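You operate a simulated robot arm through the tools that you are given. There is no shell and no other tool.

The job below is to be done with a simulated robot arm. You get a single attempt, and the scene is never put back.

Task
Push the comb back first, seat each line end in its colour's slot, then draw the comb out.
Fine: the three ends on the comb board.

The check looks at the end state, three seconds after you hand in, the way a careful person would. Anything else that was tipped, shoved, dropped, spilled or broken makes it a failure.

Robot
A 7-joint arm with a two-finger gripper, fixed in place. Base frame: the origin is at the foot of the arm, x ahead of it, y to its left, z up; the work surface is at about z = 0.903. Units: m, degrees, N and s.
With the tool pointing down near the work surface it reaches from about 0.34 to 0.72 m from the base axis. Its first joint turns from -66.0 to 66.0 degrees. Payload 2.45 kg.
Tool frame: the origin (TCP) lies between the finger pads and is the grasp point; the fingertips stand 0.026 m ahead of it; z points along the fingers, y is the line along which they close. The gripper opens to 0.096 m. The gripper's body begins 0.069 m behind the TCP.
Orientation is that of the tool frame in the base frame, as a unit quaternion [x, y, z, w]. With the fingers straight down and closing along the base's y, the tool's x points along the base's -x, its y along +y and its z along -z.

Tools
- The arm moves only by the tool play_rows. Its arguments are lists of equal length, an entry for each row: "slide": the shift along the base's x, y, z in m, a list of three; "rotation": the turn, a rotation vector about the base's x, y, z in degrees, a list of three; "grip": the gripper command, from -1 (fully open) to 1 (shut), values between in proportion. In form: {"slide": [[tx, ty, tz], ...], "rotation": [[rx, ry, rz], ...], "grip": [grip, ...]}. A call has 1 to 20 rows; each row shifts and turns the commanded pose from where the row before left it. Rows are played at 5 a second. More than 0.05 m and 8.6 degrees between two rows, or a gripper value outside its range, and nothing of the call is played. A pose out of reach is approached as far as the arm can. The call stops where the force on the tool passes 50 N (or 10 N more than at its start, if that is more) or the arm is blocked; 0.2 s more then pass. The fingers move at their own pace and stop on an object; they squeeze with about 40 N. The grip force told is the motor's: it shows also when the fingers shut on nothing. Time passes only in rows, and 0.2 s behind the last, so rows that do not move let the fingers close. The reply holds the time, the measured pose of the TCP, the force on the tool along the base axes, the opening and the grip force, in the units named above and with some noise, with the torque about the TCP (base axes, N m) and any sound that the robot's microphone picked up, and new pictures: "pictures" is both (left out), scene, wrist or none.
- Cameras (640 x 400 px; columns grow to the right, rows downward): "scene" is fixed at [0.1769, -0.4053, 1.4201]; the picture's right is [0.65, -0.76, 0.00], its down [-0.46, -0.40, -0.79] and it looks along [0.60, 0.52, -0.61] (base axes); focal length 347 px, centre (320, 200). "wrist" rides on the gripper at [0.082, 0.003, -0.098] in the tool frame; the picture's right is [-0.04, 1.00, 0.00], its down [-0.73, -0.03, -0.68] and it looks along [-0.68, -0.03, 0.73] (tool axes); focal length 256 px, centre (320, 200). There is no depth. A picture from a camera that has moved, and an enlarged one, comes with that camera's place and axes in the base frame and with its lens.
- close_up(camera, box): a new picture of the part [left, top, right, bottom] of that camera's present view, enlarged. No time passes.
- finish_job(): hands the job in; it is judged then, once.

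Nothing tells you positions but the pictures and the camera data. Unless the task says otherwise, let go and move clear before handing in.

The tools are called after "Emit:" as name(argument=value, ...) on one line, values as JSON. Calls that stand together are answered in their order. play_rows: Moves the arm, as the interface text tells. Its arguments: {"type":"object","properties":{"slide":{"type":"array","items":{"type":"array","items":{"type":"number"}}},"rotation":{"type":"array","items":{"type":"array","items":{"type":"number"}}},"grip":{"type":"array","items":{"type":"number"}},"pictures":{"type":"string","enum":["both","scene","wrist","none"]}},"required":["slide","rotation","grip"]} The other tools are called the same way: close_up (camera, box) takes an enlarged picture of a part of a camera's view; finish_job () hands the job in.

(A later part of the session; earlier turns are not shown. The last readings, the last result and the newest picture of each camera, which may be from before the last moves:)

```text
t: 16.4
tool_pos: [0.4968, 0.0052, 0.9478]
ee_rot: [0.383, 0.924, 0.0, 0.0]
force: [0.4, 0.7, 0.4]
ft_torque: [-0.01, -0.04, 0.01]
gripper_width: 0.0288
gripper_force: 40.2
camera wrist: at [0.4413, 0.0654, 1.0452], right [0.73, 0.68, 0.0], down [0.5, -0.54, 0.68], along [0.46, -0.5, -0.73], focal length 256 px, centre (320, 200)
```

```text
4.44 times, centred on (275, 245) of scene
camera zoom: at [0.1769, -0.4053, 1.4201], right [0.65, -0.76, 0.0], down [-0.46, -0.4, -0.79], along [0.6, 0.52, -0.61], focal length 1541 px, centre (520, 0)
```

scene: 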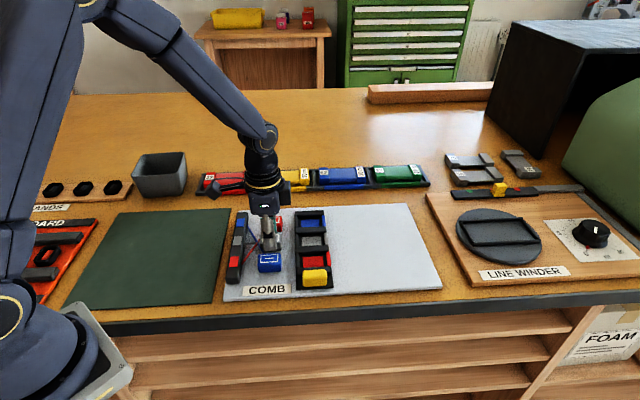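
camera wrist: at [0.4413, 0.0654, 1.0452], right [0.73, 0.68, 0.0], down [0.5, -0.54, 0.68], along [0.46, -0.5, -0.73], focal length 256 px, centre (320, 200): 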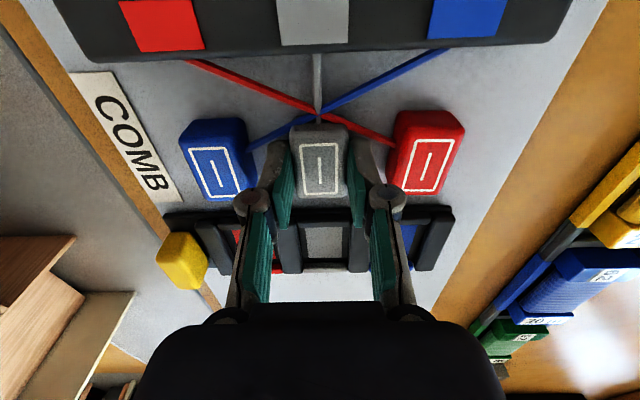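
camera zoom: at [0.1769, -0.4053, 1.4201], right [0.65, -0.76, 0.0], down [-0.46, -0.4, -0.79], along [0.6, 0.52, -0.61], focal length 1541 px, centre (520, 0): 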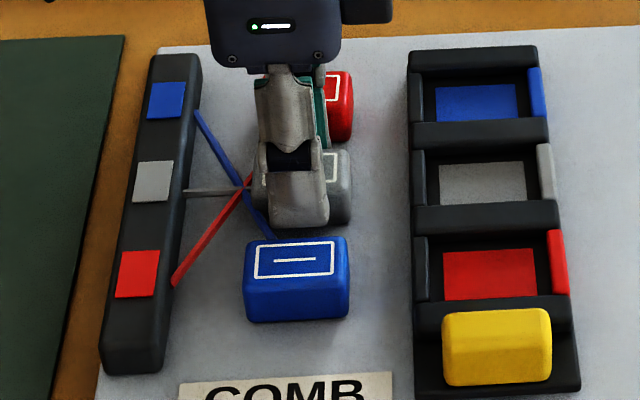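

Grey is held (28.8 mm wide). Lifting slowly, watching for any pull from the line.

Emit:
play_rows(slide=[[0, 0, 0.01], [0, 0, 0.013], [0, 0, 0.013], [0, 0, 0]], rotation=[[0, 0, 0], [0, 0, 0], [0, 0, 0], [0, 0, 0]], grip=[0.46, 0.46, 0.46, 0.46])

Emit:
close_up(camera="scene", box=[230, 200, 320, 290])

```text
t: 17.4
tool_pos: [0.4964, 0.0033, 0.9844]
ee_rot: [0.383, 0.924, 0.0, 0.0]
force: [0.1, 0.8, -0.6]
ft_torque: [0.02, 0.0, -0.04]
gripper_width: 0.0258
gripper_force: 0.1
camera wrist: at [0.4414, 0.063, 1.0813], right [0.73, 0.68, 0.0], down [0.5, -0.54, 0.68], along [0.46, -0.5, -0.73], focal length 256 px, centre (320, 200)
```

scene: 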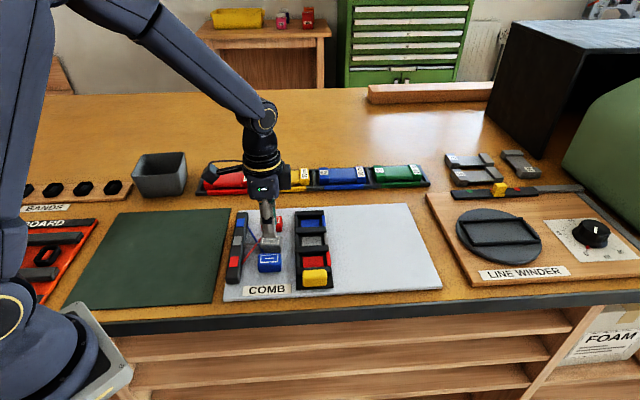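
wrist: 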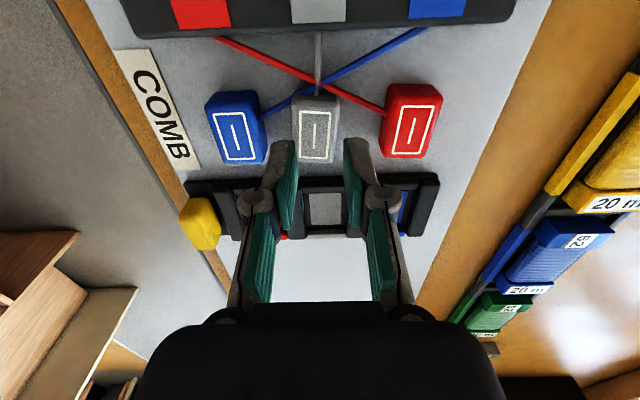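

```text
4.44 times, centred on (275, 245) of scene
camera zoom: at [0.1769, -0.4053, 1.4201], right [0.65, -0.76, 0.0], down [-0.46, -0.4, -0.79], along [0.6, 0.52, -0.61], focal length 1541 px, centre (520, 0)
```

zoom: 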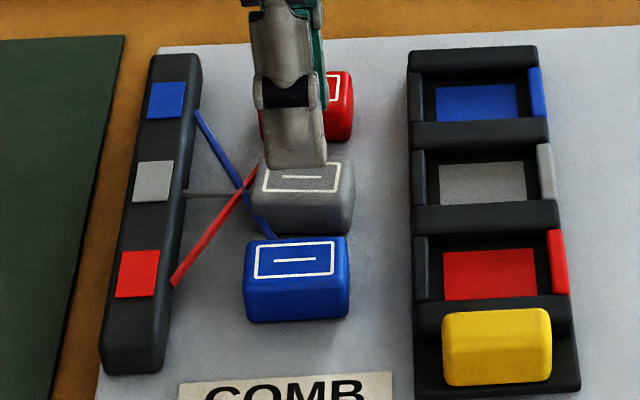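

The grey end slipped out of the shallow grip and stayed on the board, shifted a few millimetres. I'll look closely before gripping it deeper.

Emit:
close_up(camera="wrist", box=[200, 70, 450, 260])

Emit:
close_up(camera="scene", box=[250, 215, 300, 275])

```text
2.11 times, centred on (325, 165) of wrist
camera zoom: at [0.4414, 0.063, 1.0813], right [0.73, 0.68, 0.0], down [0.5, -0.54, 0.68], along [0.46, -0.5, -0.73], focal length 539 px, centre (310, 274)
```

zoom: 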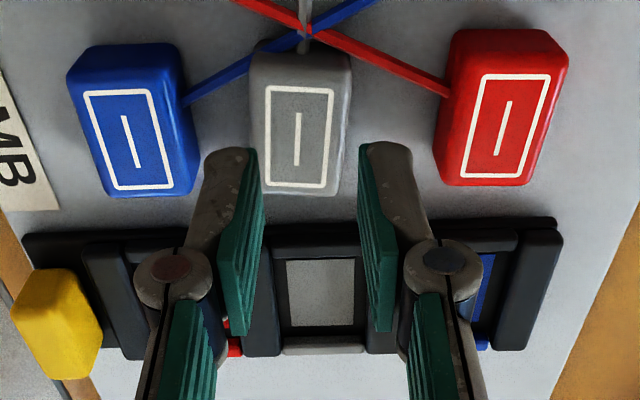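

```text
6.67 times, centred on (275, 245) of scene
camera zoom: at [0.1769, -0.4053, 1.4201], right [0.65, -0.76, 0.0], down [-0.46, -0.4, -0.79], along [0.6, 0.52, -0.61], focal length 2311 px, centre (620, -100)
```

zoom: 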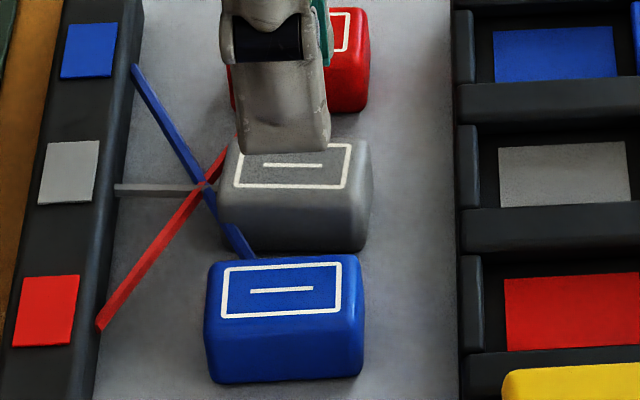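

The grey end is flat on the board at about s=0.350, w=0.3495. I'll reopen, recentre by 4 mm, go about 6 mm deeper, and close firmly.

Emit:
play_rows(slide=[[0, 0, 0], [-0.0028, -0.0028, 0], [0, 0, -0.016], [0, 0, -0.016], [0, 0, -0.01], [0, 0, 0], [0, 0, 0], [0, 0, 0], [0, 0, 0]], rotation=[[0, 0, 0], [0, 0, 0], [0, 0, 0], [0, 0, 0], [0, 0, 0], [0, 0, 0], [0, 0, 0], [0, 0, 0], [0, 0, 0]], grip=[0.08, 0.08, 0.08, 0.08, 0.08, 0.6, 0.7, 0.7, 0.7])

Emit:
close_up(camera="wrist", box=[200, 60, 440, 260])

Emit:
close_up(camera="scene", box=[250, 215, 300, 275])

```text
t: 19.4
tool_pos: [0.4946, 0.0001, 0.94]
ee_rot: [0.383, 0.924, 0.001, 0.0]
force: [0.0, 0.8, -0.3]
ft_torque: [0.0, 0.01, 0.03]
gripper_width: 0.0287
gripper_force: 39.8
camera wrist: at [0.439, 0.0597, 1.0386], right [0.73, 0.68, 0.0], down [0.5, -0.54, 0.68], along [0.46, -0.5, -0.73], focal length 256 px, centre (320, 200)
```

scene: 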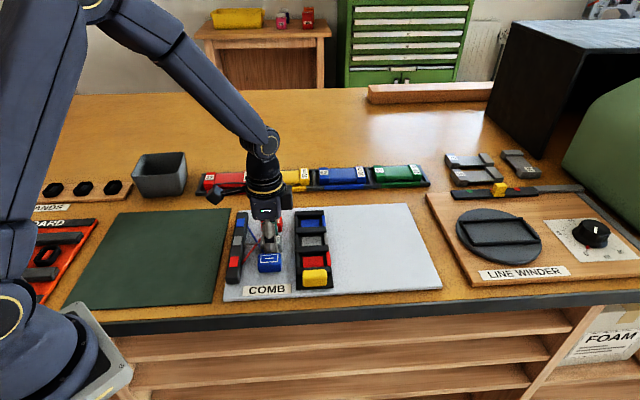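
wrist: 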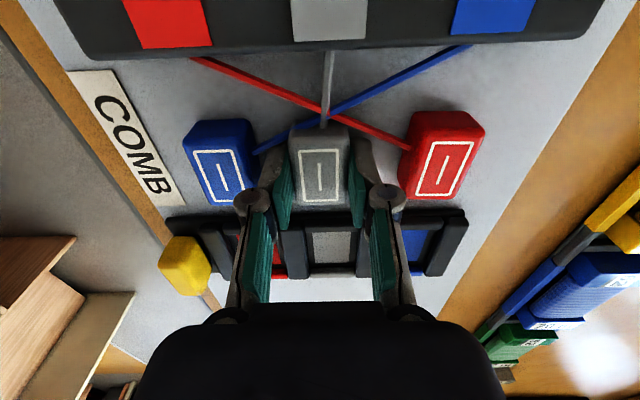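

```text
2.00 times, centred on (320, 160) of wrist
camera zoom: at [0.439, 0.0597, 1.0386], right [0.73, 0.68, 0.0], down [0.5, -0.54, 0.68], along [0.46, -0.5, -0.73], focal length 512 px, centre (320, 280)
```

zoom: 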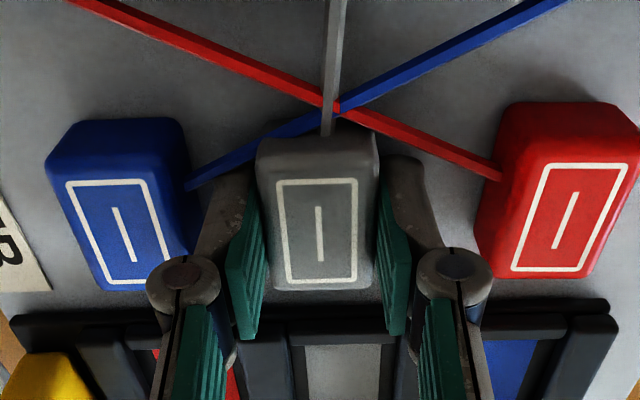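

```text
6.67 times, centred on (275, 245) of scene
camera zoom: at [0.1769, -0.4053, 1.4201], right [0.65, -0.76, 0.0], down [-0.46, -0.4, -0.79], along [0.6, 0.52, -0.61], focal length 2311 px, centre (620, -100)
```

zoom: 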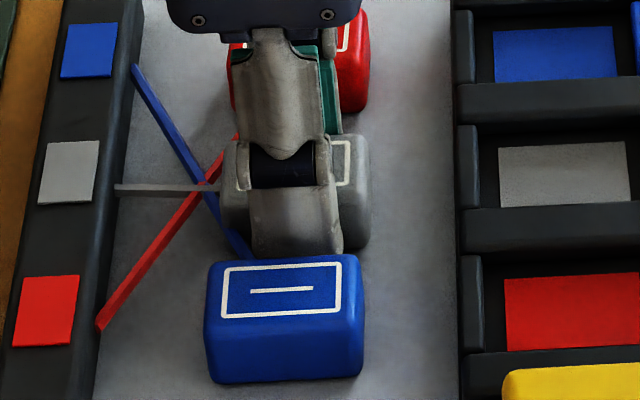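

Emit:
play_rows(slide=[[0, 0, 0.005], [0, 0, 0.005], [0, 0, 0.005], [0, 0, 0]], rotation=[[0, 0, 0], [0, 0, 0], [0, 0, 0], [0, 0, 0]], grip=[0.7, 0.7, 0.7, 0.7])

Emit:
close_up(camera="scene", box=[250, 215, 300, 275])

```text
t: 20.4
tool_pos: [0.4926, 0.0011, 0.957]
ee_rot: [0.384, 0.923, 0.0, 0.0]
force: [-0.1, 0.2, 0.6]
ft_torque: [0.02, 0.01, 0.0]
gripper_width: 0.0289
gripper_force: 40.1
camera wrist: at [0.4374, 0.0608, 1.0547], right [0.73, 0.68, 0.0], down [0.5, -0.54, 0.68], along [0.46, -0.5, -0.73], focal length 256 px, centre (320, 200)
```

scene: 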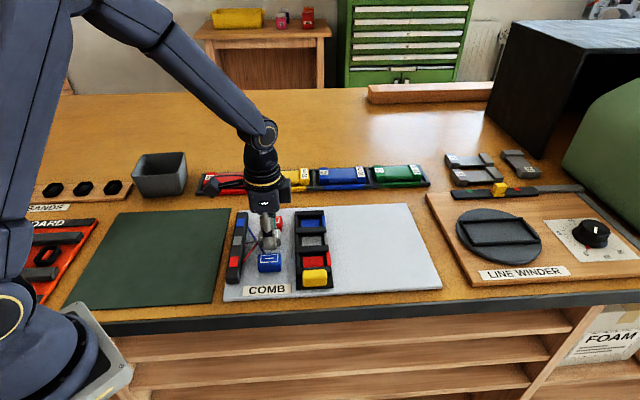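
wrist: 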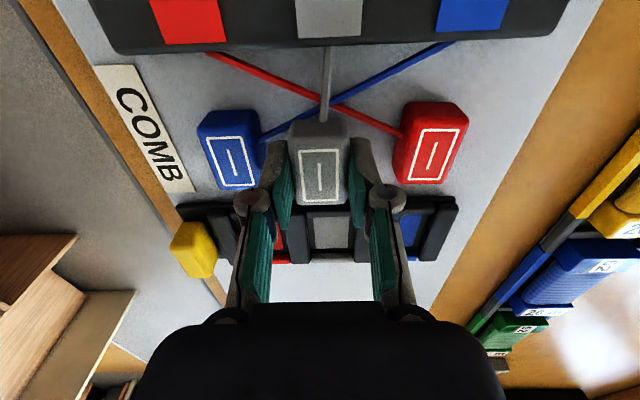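

```text
6.67 times, centred on (275, 245) of scene
camera zoom: at [0.1769, -0.4053, 1.4201], right [0.65, -0.76, 0.0], down [-0.46, -0.4, -0.79], along [0.6, 0.52, -0.61], focal length 2311 px, centre (620, -100)
```

zoom: 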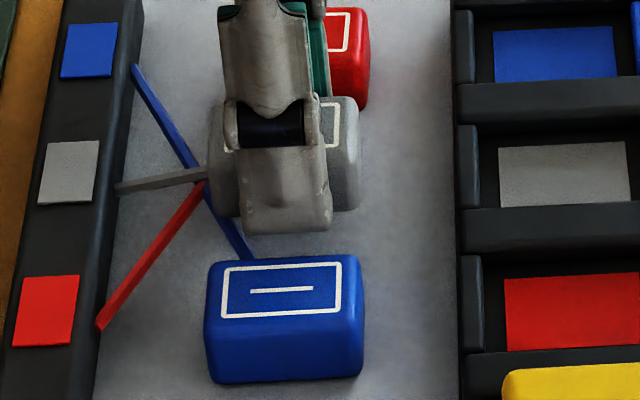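

Grey is lifted cleanly. I'll raise it a bit more and carry it over the grey slot, then check alignment before lowering.

Emit:
play_rows(slide=[[0, 0, 0.006], [0, 0, 0.006], [0.0102, -0.0089, 0], [0.0102, -0.0089, 0], [0.0102, -0.0089, 0], [0.0102, -0.0089, 0], [0.0102, -0.0089, 0], [0.0102, -0.0089, 0], [0, 0, 0]], rotation=[[0, 0, 0], [0, 0, 0], [0, 0, 0], [0, 0, 0], [0, 0, 0], [0, 0, 0], [0, 0, 0], [0, 0, 0], [0, 0, 0]], grip=[0.7, 0.7, 0.7, 0.7, 0.7, 0.7, 0.7, 0.7, 0.7])

Emit:
close_up(camera="wrist", box=[200, 60, 440, 260])

Emit:
close_up(camera="scene", box=[270, 205, 340, 285])

```text
t: 22.4
tool_pos: [0.5566, -0.0531, 0.969]
ee_rot: [0.383, 0.924, -0.001, 0.0]
force: [0.4, 0.4, -0.5]
ft_torque: [0.02, -0.01, 0.0]
gripper_width: 0.0288
gripper_force: 39.7
camera wrist: at [0.5005, 0.0067, 1.0671], right [0.73, 0.68, 0.0], down [0.5, -0.54, 0.68], along [0.46, -0.5, -0.73], focal length 256 px, centre (320, 200)
```

scene: 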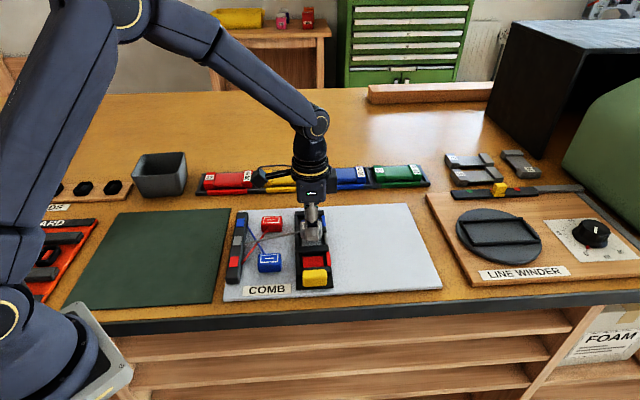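
wrist: 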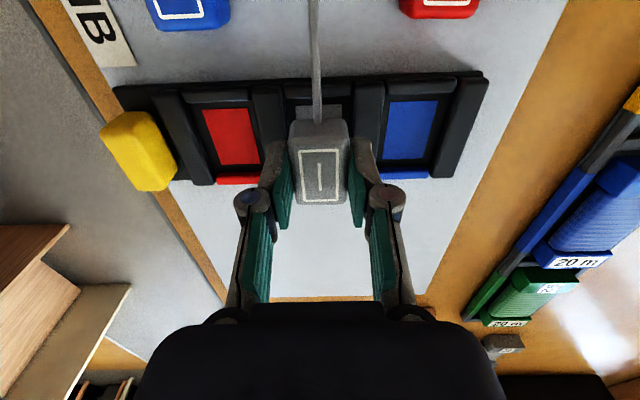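

```text
2.00 times, centred on (320, 160) of wrist
camera zoom: at [0.5005, 0.0067, 1.0671], right [0.73, 0.68, 0.0], down [0.5, -0.54, 0.68], along [0.46, -0.5, -0.73], focal length 512 px, centre (320, 280)
```

zoom: 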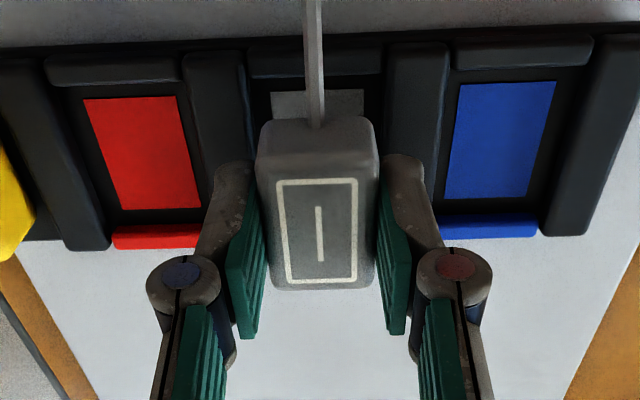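

```text
5.00 times, centred on (305, 245) of scene
camera zoom: at [0.1769, -0.4053, 1.4201], right [0.65, -0.76, 0.0], down [-0.46, -0.4, -0.79], along [0.6, 0.52, -0.61], focal length 1734 px, centre (395, -25)
```

zoom: 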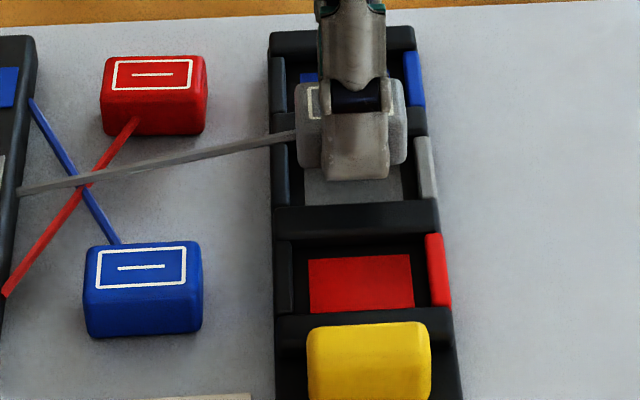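

The grey line pays out without tension and the block sits over its slot to within ~1 mm (block s=0.3547, w=0.432; slot s=0.3553, w=0.431). Lowering into the slot.

Emit:
play_rows(slide=[[-0.0007, 0.0007, -0.007], [0, 0, -0.006], [0, 0, -0.001], [0, 0, 0]], rotation=[[0, 0, 0], [0, 0, 0], [0, 0, 0], [0, 0, 0]], grip=[0.7, 0.7, 0.7, 0.7])

Emit:
close_up(camera="wrist", box=[200, 60, 440, 260])

Emit:
close_up(camera="scene", box=[285, 215, 335, 265])

```text
t: 23.4
tool_pos: [0.5536, -0.0518, 0.9558]
ee_rot: [0.382, 0.924, 0.0, 0.0]
force: [0.5, 0.5, -1.1]
ft_torque: [0.0, 0.01, 0.03]
gripper_width: 0.0287
gripper_force: 40.3
camera wrist: at [0.4991, 0.0081, 1.0533], right [0.73, 0.68, 0.0], down [0.5, -0.54, 0.68], along [0.46, -0.5, -0.73], focal length 256 px, centre (320, 200)
```

scene: 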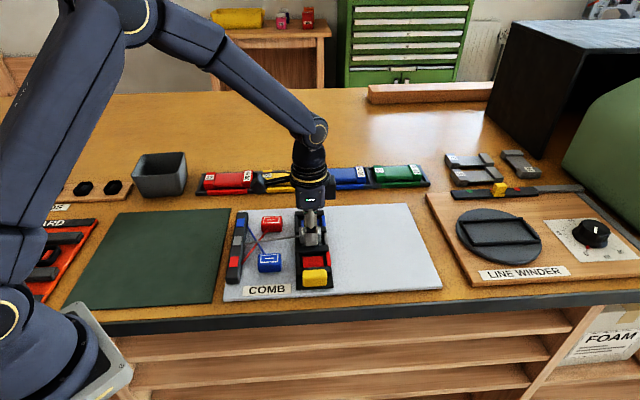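
wrist: 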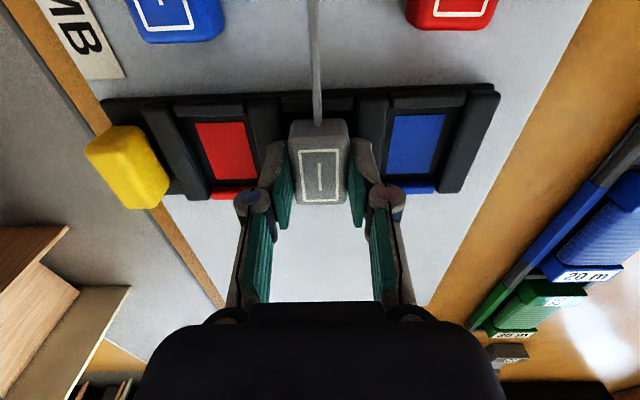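

```text
2.00 times, centred on (320, 160) of wrist
camera zoom: at [0.4991, 0.0081, 1.0533], right [0.73, 0.68, 0.0], down [0.5, -0.54, 0.68], along [0.46, -0.5, -0.73], focal length 512 px, centre (320, 280)
```

zoom: 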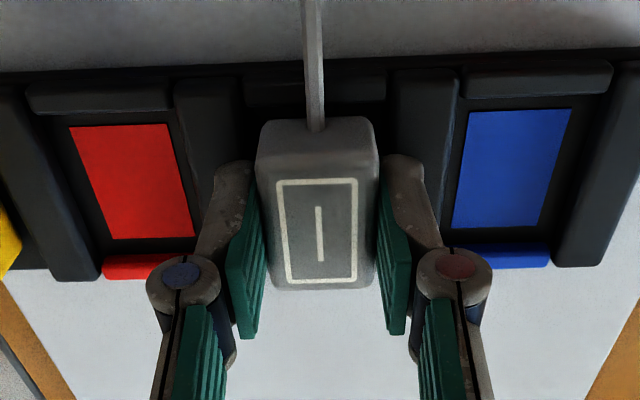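

```text
8.00 times, centred on (310, 240) of scene
camera zoom: at [0.1769, -0.4053, 1.4201], right [0.65, -0.76, 0.0], down [-0.46, -0.4, -0.79], along [0.6, 0.52, -0.61], focal length 2774 px, centre (400, -120)
```

zoom: 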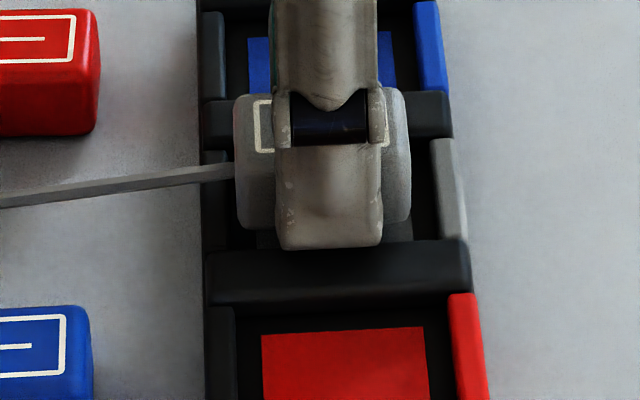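

The block is about 2–2.5 mm towards the bar relative to the slot's middle; I'll shift it by that and lower a little more to feel for contact.

Emit:
play_rows(slide=[[0.0017, -0.0017, 0], [0, 0, -0.002], [0, 0, 0]], rotation=[[0, 0, 0], [0, 0, 0], [0, 0, 0]], grip=[0.7, 0.7, 0.7])

Emit:
close_up(camera="scene", box=[285, 215, 335, 265])

```text
t: 24.2
tool_pos: [0.5555, -0.0534, 0.9532]
ee_rot: [0.383, 0.924, 0.001, 0.0]
force: [-1.6, -0.6, 4.7]
ft_torque: [0.02, 0.08, 0.03]
gripper_width: 0.0288
gripper_force: 40.7
camera wrist: at [0.5011, 0.0066, 1.0513], right [0.73, 0.68, 0.0], down [0.5, -0.54, 0.68], along [0.46, -0.5, -0.73], focal length 256 px, centre (320, 200)
```

scene: 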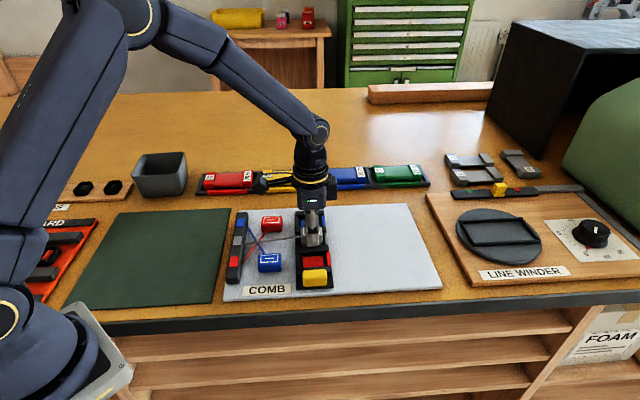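
wrist: 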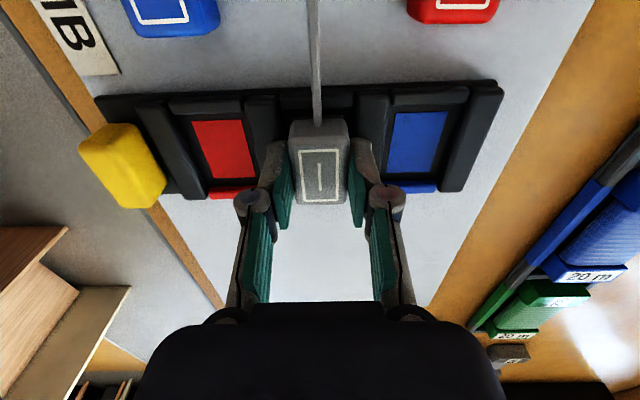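

```text
8.00 times, centred on (310, 240) of scene
camera zoom: at [0.1768, -0.4053, 1.4201], right [0.65, -0.76, 0.0], down [-0.46, -0.4, -0.79], along [0.6, 0.52, -0.61], focal length 2774 px, centre (400, -120)
```

zoom: 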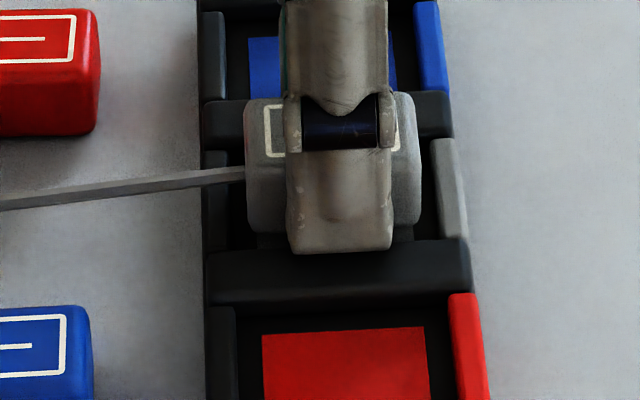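

Light contact (≈5 N), the fingertips resting on the divider tops, and the block is centred within the slot walls. Releasing now and checking where it settles.

Emit:
play_rows(slide=[[0, 0, 0.0008], [0, 0, 0], [0, 0, 0], [0, 0, 0.01], [0, 0, 0.015], [0, 0, 0.02], [0, 0, 0]], rotation=[[0, 0, 0], [0, 0, 0], [0, 0, 0], [0, 0, 0], [0, 0, 0], [0, 0, 0], [0, 0, 0]], grip=[0.7, 0.25, 0.1, 0.08, 0.08, 0.08, 0.08])

Emit:
close_up(camera="wrist", box=[200, 20, 440, 220])

Emit:
close_up(camera="scene", box=[280, 205, 340, 285])

```text
t: 25.8
tool_pos: [0.5542, -0.052, 0.9989]
ee_rot: [0.383, 0.924, 0.0, 0.0]
force: [0.3, -0.3, -0.5]
ft_torque: [-0.01, -0.04, 0.01]
gripper_width: 0.0444
gripper_force: 0.0
camera wrist: at [0.4993, 0.0076, 1.098], right [0.73, 0.68, 0.0], down [0.5, -0.54, 0.68], along [0.46, -0.5, -0.73], focal length 256 px, centre (320, 200)
```

scene: 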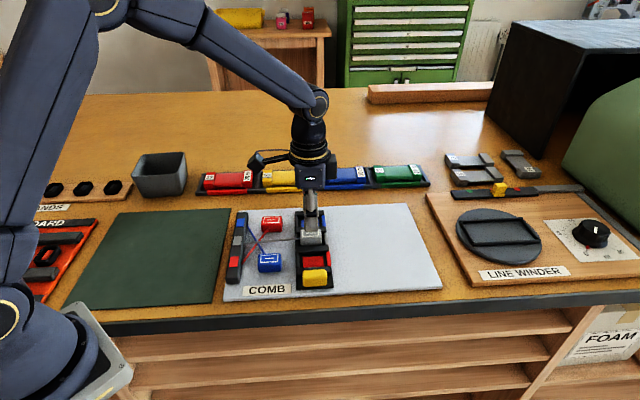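
wrist: 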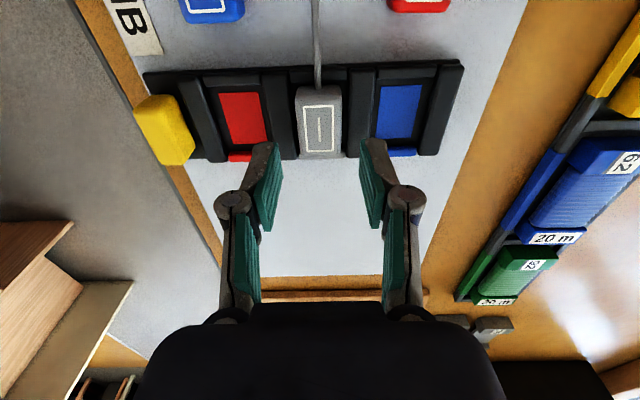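

```text
2.00 times, centred on (320, 120) of wrist
camera zoom: at [0.4993, 0.0076, 1.098], right [0.73, 0.68, 0.0], down [0.5, -0.54, 0.68], along [0.46, -0.5, -0.73], focal length 512 px, centre (320, 360)
```

zoom: 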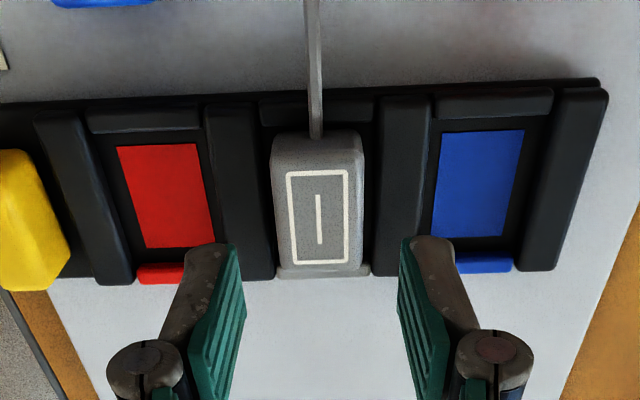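

```text
5.00 times, centred on (310, 245) of scene
camera zoom: at [0.1769, -0.4053, 1.4201], right [0.65, -0.76, 0.0], down [-0.46, -0.4, -0.79], along [0.6, 0.52, -0.61], focal length 1734 px, centre (370, -25)
```

zoom: 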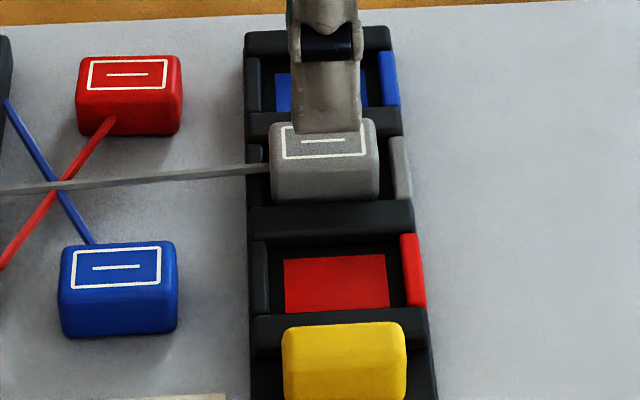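

Grey is seated (its top at z≈0.939, on the slot floor). Next the blue end: moving above it at s≈0.298, w≈0.348.

Emit:
play_rows(slide=[[-0.0197, 0.0035, 0], [-0.0197, 0.0035, 0], [-0.0197, 0.0035, 0], [-0.0197, 0.0035, 0], [-0.0197, 0.0035, 0], [0, 0, -0.012], [0, 0, 0]], rotation=[[0, 0, 0], [0, 0, 0], [0, 0, 0], [0, 0, 0], [0, 0, 0], [0, 0, 0], [0, 0, 0]], grip=[0.08, 0.08, 0.08, 0.08, 0.08, 0.08, 0.08])

Emit:
close_up(camera="wrist", box=[200, 20, 440, 220])

Emit:
close_up(camera="scene", box=[285, 210, 335, 260])

```text
t: 27.4
tool_pos: [0.4562, -0.0362, 0.9841]
ee_rot: [0.382, 0.924, 0.0, 0.001]
force: [0.8, -0.6, 0.2]
ft_torque: [0.0, -0.03, -0.03]
gripper_width: 0.0441
gripper_force: 0.2
camera wrist: at [0.4016, 0.0238, 1.0826], right [0.73, 0.68, 0.0], down [0.5, -0.54, 0.68], along [0.46, -0.5, -0.73], focal length 256 px, centre (320, 200)
```

scene: 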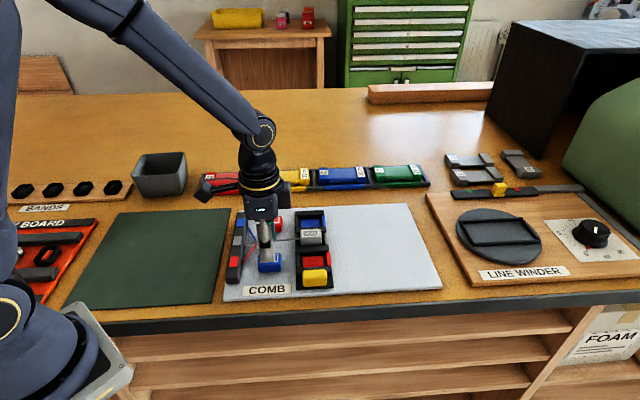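
wrist: 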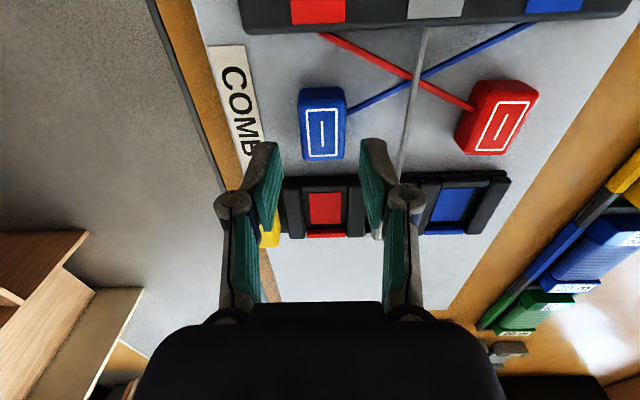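

```text
2.00 times, centred on (320, 120) of wrist
camera zoom: at [0.4016, 0.0238, 1.0826], right [0.73, 0.68, 0.0], down [0.5, -0.54, 0.68], along [0.46, -0.5, -0.73], focal length 512 px, centre (320, 360)
```

zoom: 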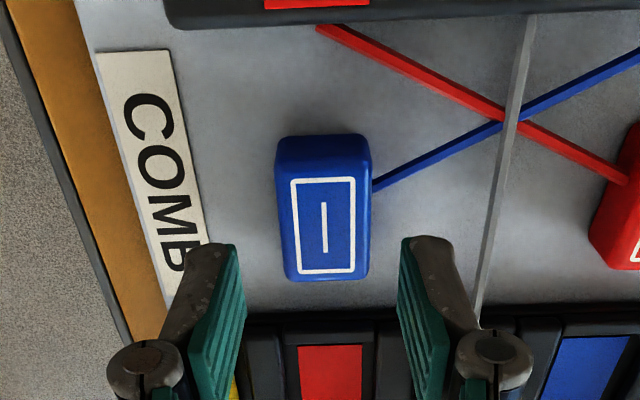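

```text
8.00 times, centred on (310, 235) of scene
camera zoom: at [0.1769, -0.4053, 1.4201], right [0.65, -0.76, 0.0], down [-0.46, -0.4, -0.79], along [0.6, 0.52, -0.61], focal length 2774 px, centre (400, -80)
```

zoom: 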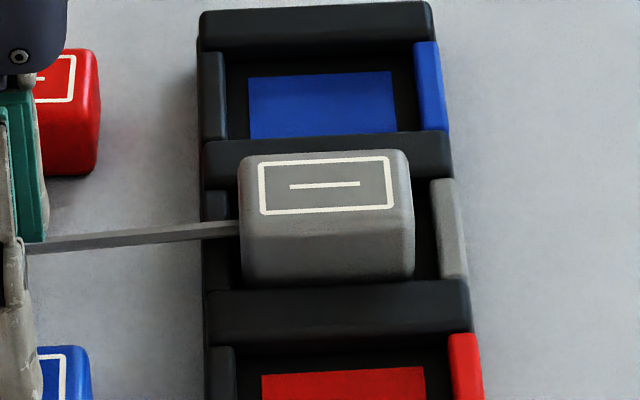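

Grey is flat in its slot. The fingers straddle the blue end well; lowering, closing firmly and lifting a little.

Emit:
play_rows(slide=[[0, 0, -0.018], [0, 0, -0.016], [0, 0, -0.0103], [0, 0, 0], [0, 0, 0], [0, 0, 0], [0, 0, 0], [0, 0, 0.005], [0, 0, 0.005], [0, 0, 0]], rotation=[[0, 0, 0], [0, 0, 0], [0, 0, 0], [0, 0, 0], [0, 0, 0], [0, 0, 0], [0, 0, 0], [0, 0, 0], [0, 0, 0], [0, 0, 0]], grip=[0.08, 0.08, 0.08, 0.6, 0.7, 0.7, 0.7, 0.7, 0.7, 0.7])

Emit:
close_up(camera="scene", box=[230, 210, 330, 290])

Emit:
close_up(camera="wrist", box=[200, 60, 440, 260])

```text
t: 29.6
tool_pos: [0.4578, -0.0357, 0.9511]
ee_rot: [0.382, 0.924, 0.001, 0.0]
force: [0.4, -0.4, -1.0]
ft_torque: [-0.03, -0.01, -0.03]
gripper_width: 0.0286
gripper_force: 39.8
camera wrist: at [0.4023, 0.0243, 1.0489], right [0.73, 0.68, 0.0], down [0.5, -0.54, 0.68], along [0.46, -0.5, -0.73], focal length 256 px, centre (320, 200)
```

scene: 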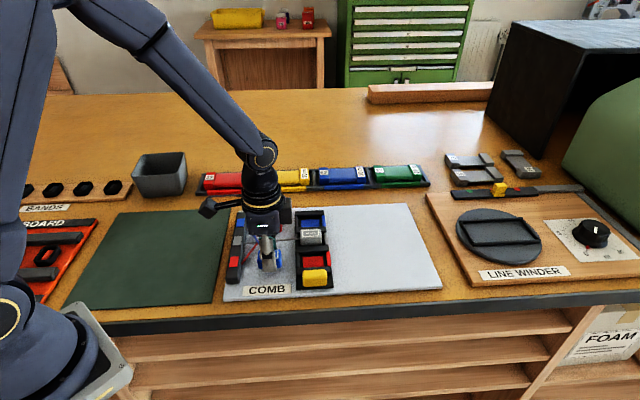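
wrist: 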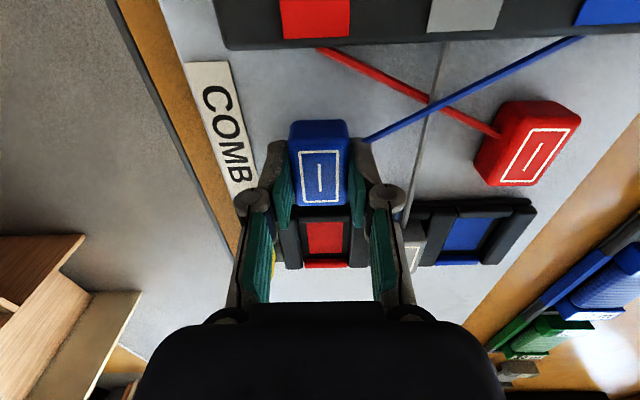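

```text
5.00 times, centred on (280, 250) of scene
camera zoom: at [0.1769, -0.4053, 1.4201], right [0.65, -0.76, 0.0], down [-0.46, -0.4, -0.79], along [0.6, 0.52, -0.61], focal length 1734 px, centre (520, -50)
```

zoom: 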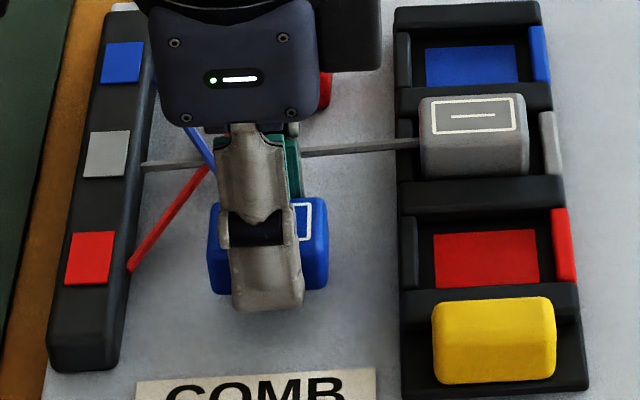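

```text
2.00 times, centred on (320, 160) of wrist
camera zoom: at [0.4023, 0.0243, 1.0489], right [0.73, 0.68, 0.0], down [0.5, -0.54, 0.68], along [0.46, -0.5, -0.73], focal length 512 px, centre (320, 280)
```

zoom: 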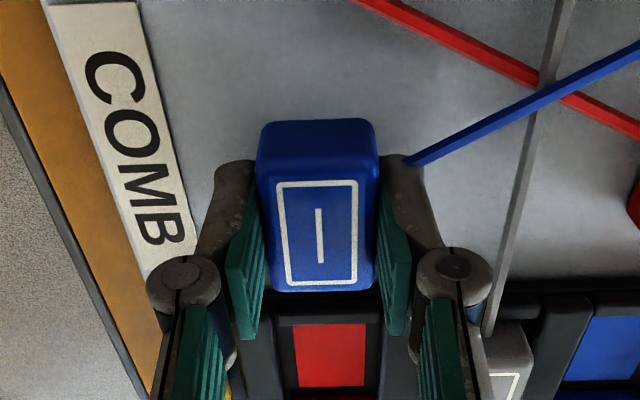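

Blue is held and lifted. Raising it clear of everything and carrying it to the back (blue) slot.

Emit:
play_rows(slide=[[0, 0, 0.01], [0, 0, 0.015], [0, 0, 0.015], [0.0199, 0.0032, 0], [0.0199, 0.0032, 0], [0.0199, 0.0032, 0], [0.0199, 0.0032, 0], [0.0199, 0.0032, 0], [0.0199, 0.0032, 0], [0.0198, 0.0033, 0], [0, 0, -0.012], [0, 0, 0]], rotation=[[0, 0, 0], [0, 0, 0], [0, 0, 0], [0, 0, 0], [0, 0, 0], [0, 0, 0], [0, 0, 0], [0, 0, 0], [0, 0, 0], [0, 0, 0], [0, 0, 0], [0, 0, 0]], grip=[0.7, 0.7, 0.7, 0.7, 0.7, 0.7, 0.7, 0.7, 0.7, 0.7, 0.7, 0.7])

Emit:
close_up(camera="scene", box=[270, 195, 350, 275])

Emit:
close_up(camera="wrist", box=[200, 60, 440, 260])

```text
t: 32.2
tool_pos: [0.596, -0.011, 0.9809]
ee_rot: [0.383, 0.924, 0.0, 0.0]
force: [0.0, 0.9, -0.5]
ft_torque: [0.0, 0.02, -0.01]
gripper_width: 0.0288
gripper_force: 40.5
camera wrist: at [0.5409, 0.0482, 1.0777], right [0.73, 0.68, 0.0], down [0.5, -0.54, 0.68], along [0.46, -0.5, -0.73], focal length 256 px, centre (320, 200)
```

scene: 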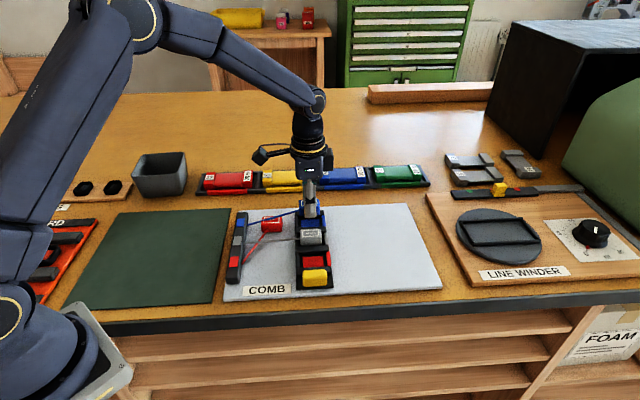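
wrist: 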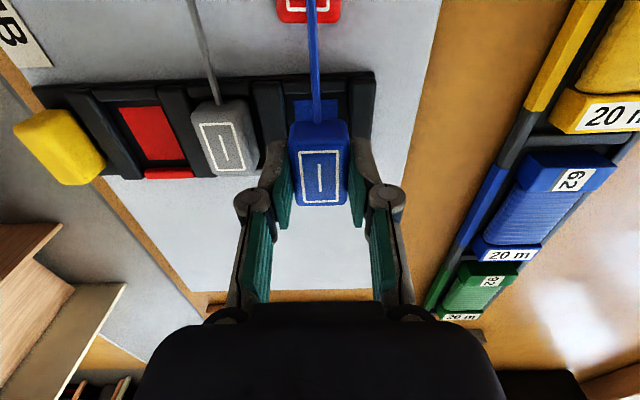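

```text
5.00 times, centred on (310, 235) of scene
camera zoom: at [0.1769, -0.4053, 1.4201], right [0.65, -0.76, 0.0], down [-0.46, -0.4, -0.79], along [0.6, 0.52, -0.61], focal length 1734 px, centre (370, 25)
```

zoom: 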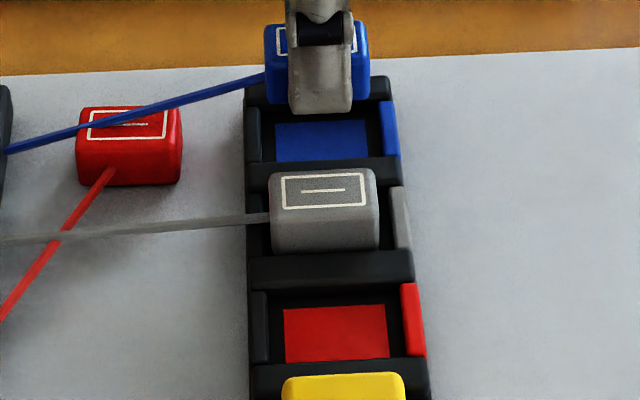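

```text
2.00 times, centred on (320, 160) of wrist
camera zoom: at [0.5409, 0.0482, 1.0777], right [0.73, 0.68, 0.0], down [0.5, -0.54, 0.68], along [0.46, -0.5, -0.73], focal length 512 px, centre (320, 280)
```

zoom: 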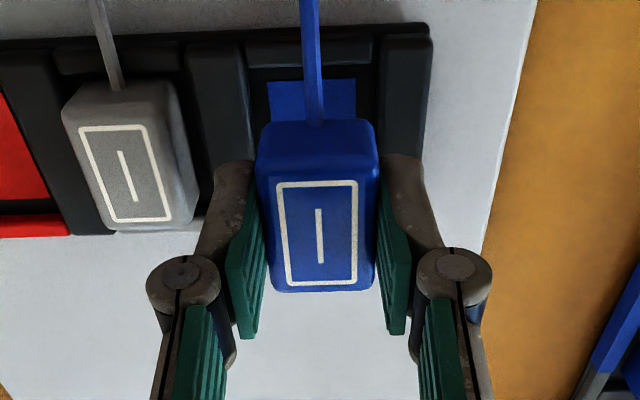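

Blue hangs over its slot, about 1.5 mm short towards the bar. I'll shift that much and lower until just above the dividers.

Emit:
play_rows(slide=[[0.0011, -0.0011, -0.01], [0, 0, -0.01], [0, 0, -0.0055], [0, 0, 0]], rotation=[[0, 0, 0], [0, 0, 0], [0, 0, 0], [0, 0, 0]], grip=[0.7, 0.7, 0.7, 0.7])

Emit:
close_up(camera="scene", box=[285, 200, 335, 250])

Emit:
close_up(camera="wrist", box=[200, 60, 440, 260])

```text
t: 33.2
tool_pos: [0.5962, -0.0144, 0.953]
ee_rot: [0.384, 0.924, 0.001, -0.001]
force: [-0.5, 0.1, -0.1]
ft_torque: [0.03, -0.01, -0.01]
gripper_width: 0.0288
gripper_force: 40.3
camera wrist: at [0.542, 0.0456, 1.0525], right [0.73, 0.68, 0.0], down [0.5, -0.54, 0.68], along [0.46, -0.5, -0.73], focal length 256 px, centre (320, 200)
```

scene: 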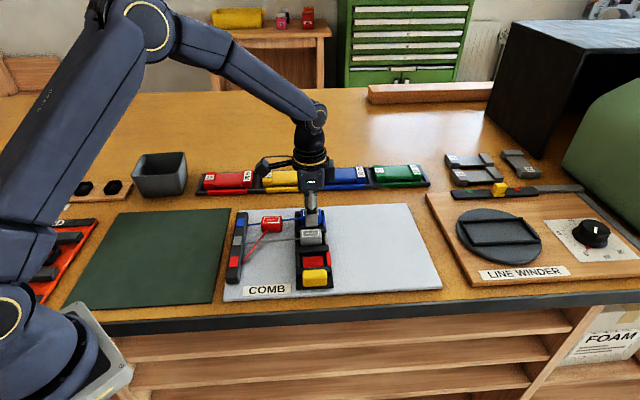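
wrist: 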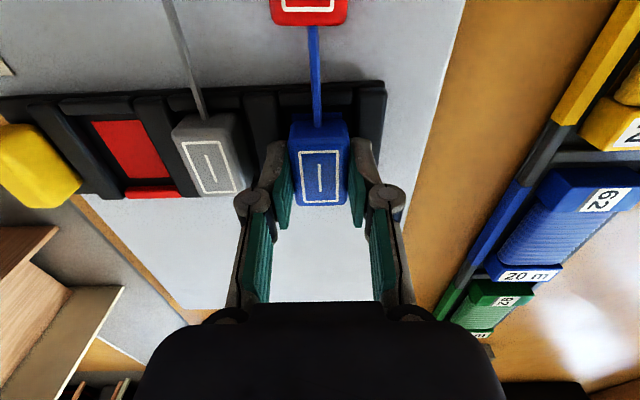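

```text
8.00 times, centred on (310, 225) of scene
camera zoom: at [0.1769, -0.4053, 1.4201], right [0.65, -0.76, 0.0], down [-0.46, -0.4, -0.79], along [0.6, 0.52, -0.61], focal length 2774 px, centre (400, 0)
```

zoom: 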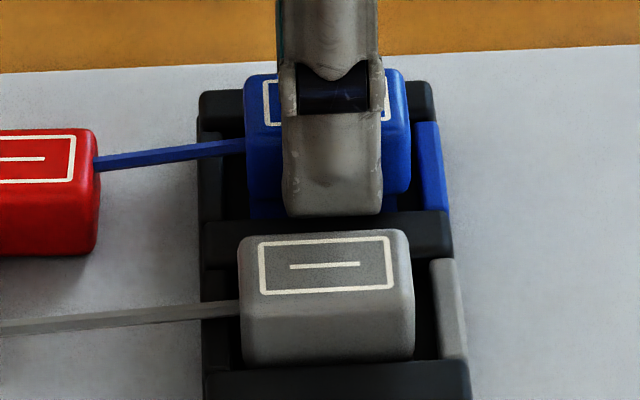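

```text
2.00 times, centred on (320, 160) of wrist
camera zoom: at [0.542, 0.0456, 1.0525], right [0.73, 0.68, 0.0], down [0.5, -0.54, 0.68], along [0.46, -0.5, -0.73], focal length 512 px, centre (320, 280)
```

zoom: 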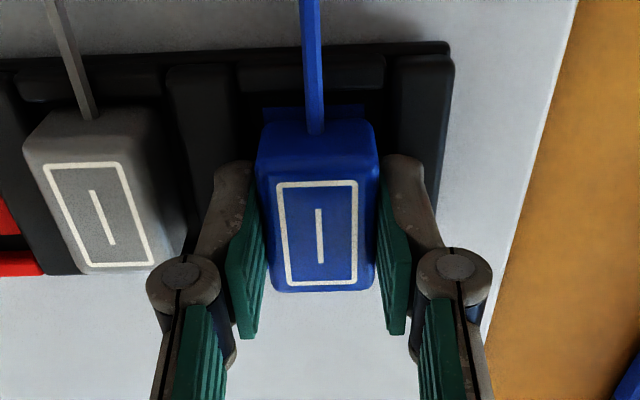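

Blue is centred over its slot. Lowering the last bit, releasing and rising.

Emit:
play_rows(slide=[[0, 0, -0.0015], [0, 0, 0], [0, 0, 0], [0, 0, 0], [0, 0, 0.01], [0, 0, 0.015], [0, 0, 0.02], [0, 0, 0]], rotation=[[0, 0, 0], [0, 0, 0], [0, 0, 0], [0, 0, 0], [0, 0, 0], [0, 0, 0], [0, 0, 0], [0, 0, 0]], grip=[0.7, 0.7, 0.25, 0.1, 0.08, 0.08, 0.08, 0.08])

Emit:
close_up(camera="scene", box=[280, 195, 340, 265])

Emit:
close_up(camera="wrist", box=[180, 20, 420, 220])

```text
t: 35.0
tool_pos: [0.5956, -0.012, 0.9977]
ee_rot: [0.383, 0.924, 0.0, 0.0]
force: [0.5, -0.6, 0.5]
ft_torque: [-0.03, -0.01, 0.02]
gripper_width: 0.0445
gripper_force: 0.1
camera wrist: at [0.5409, 0.0462, 1.0965], right [0.73, 0.68, 0.0], down [0.5, -0.54, 0.68], along [0.46, -0.5, -0.73], focal length 256 px, centre (320, 200)
```

scene: 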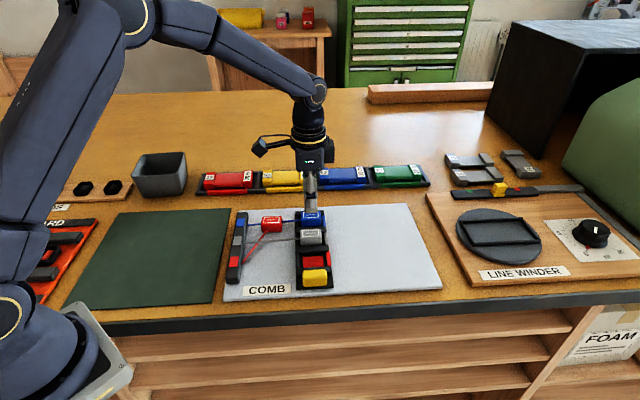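
wrist: 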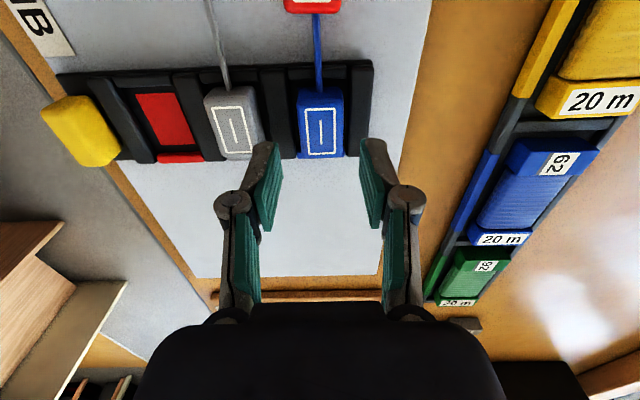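

```text
5.71 times, centred on (310, 230) of scene
camera zoom: at [0.1769, -0.4053, 1.4201], right [0.65, -0.76, 0.0], down [-0.46, -0.4, -0.79], along [0.6, 0.52, -0.61], focal length 1981 px, centre (377, 29)
```

zoom: 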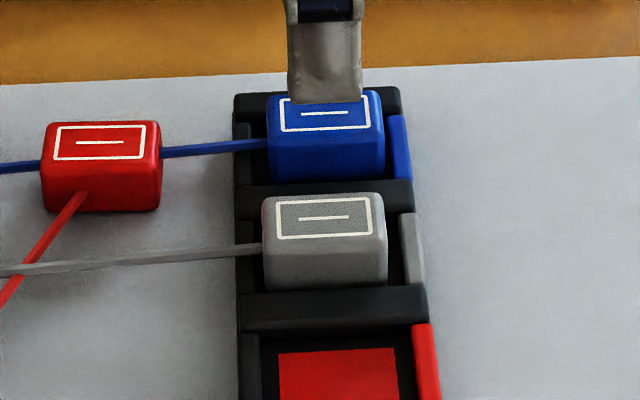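

```text
2.00 times, centred on (300, 120) of wrist
camera zoom: at [0.5409, 0.0462, 1.0965], right [0.73, 0.68, 0.0], down [0.5, -0.54, 0.68], along [0.46, -0.5, -0.73], focal length 512 px, centre (360, 360)
```

zoom: 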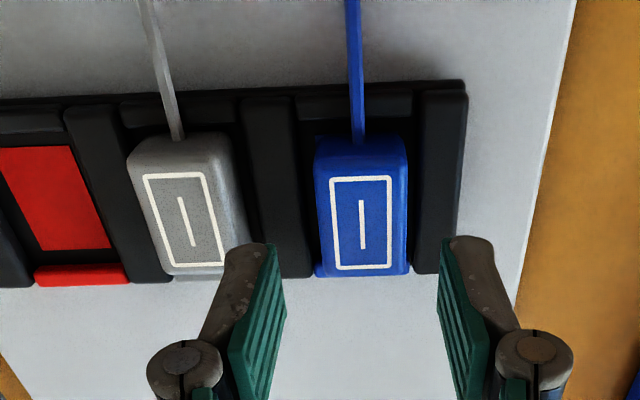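

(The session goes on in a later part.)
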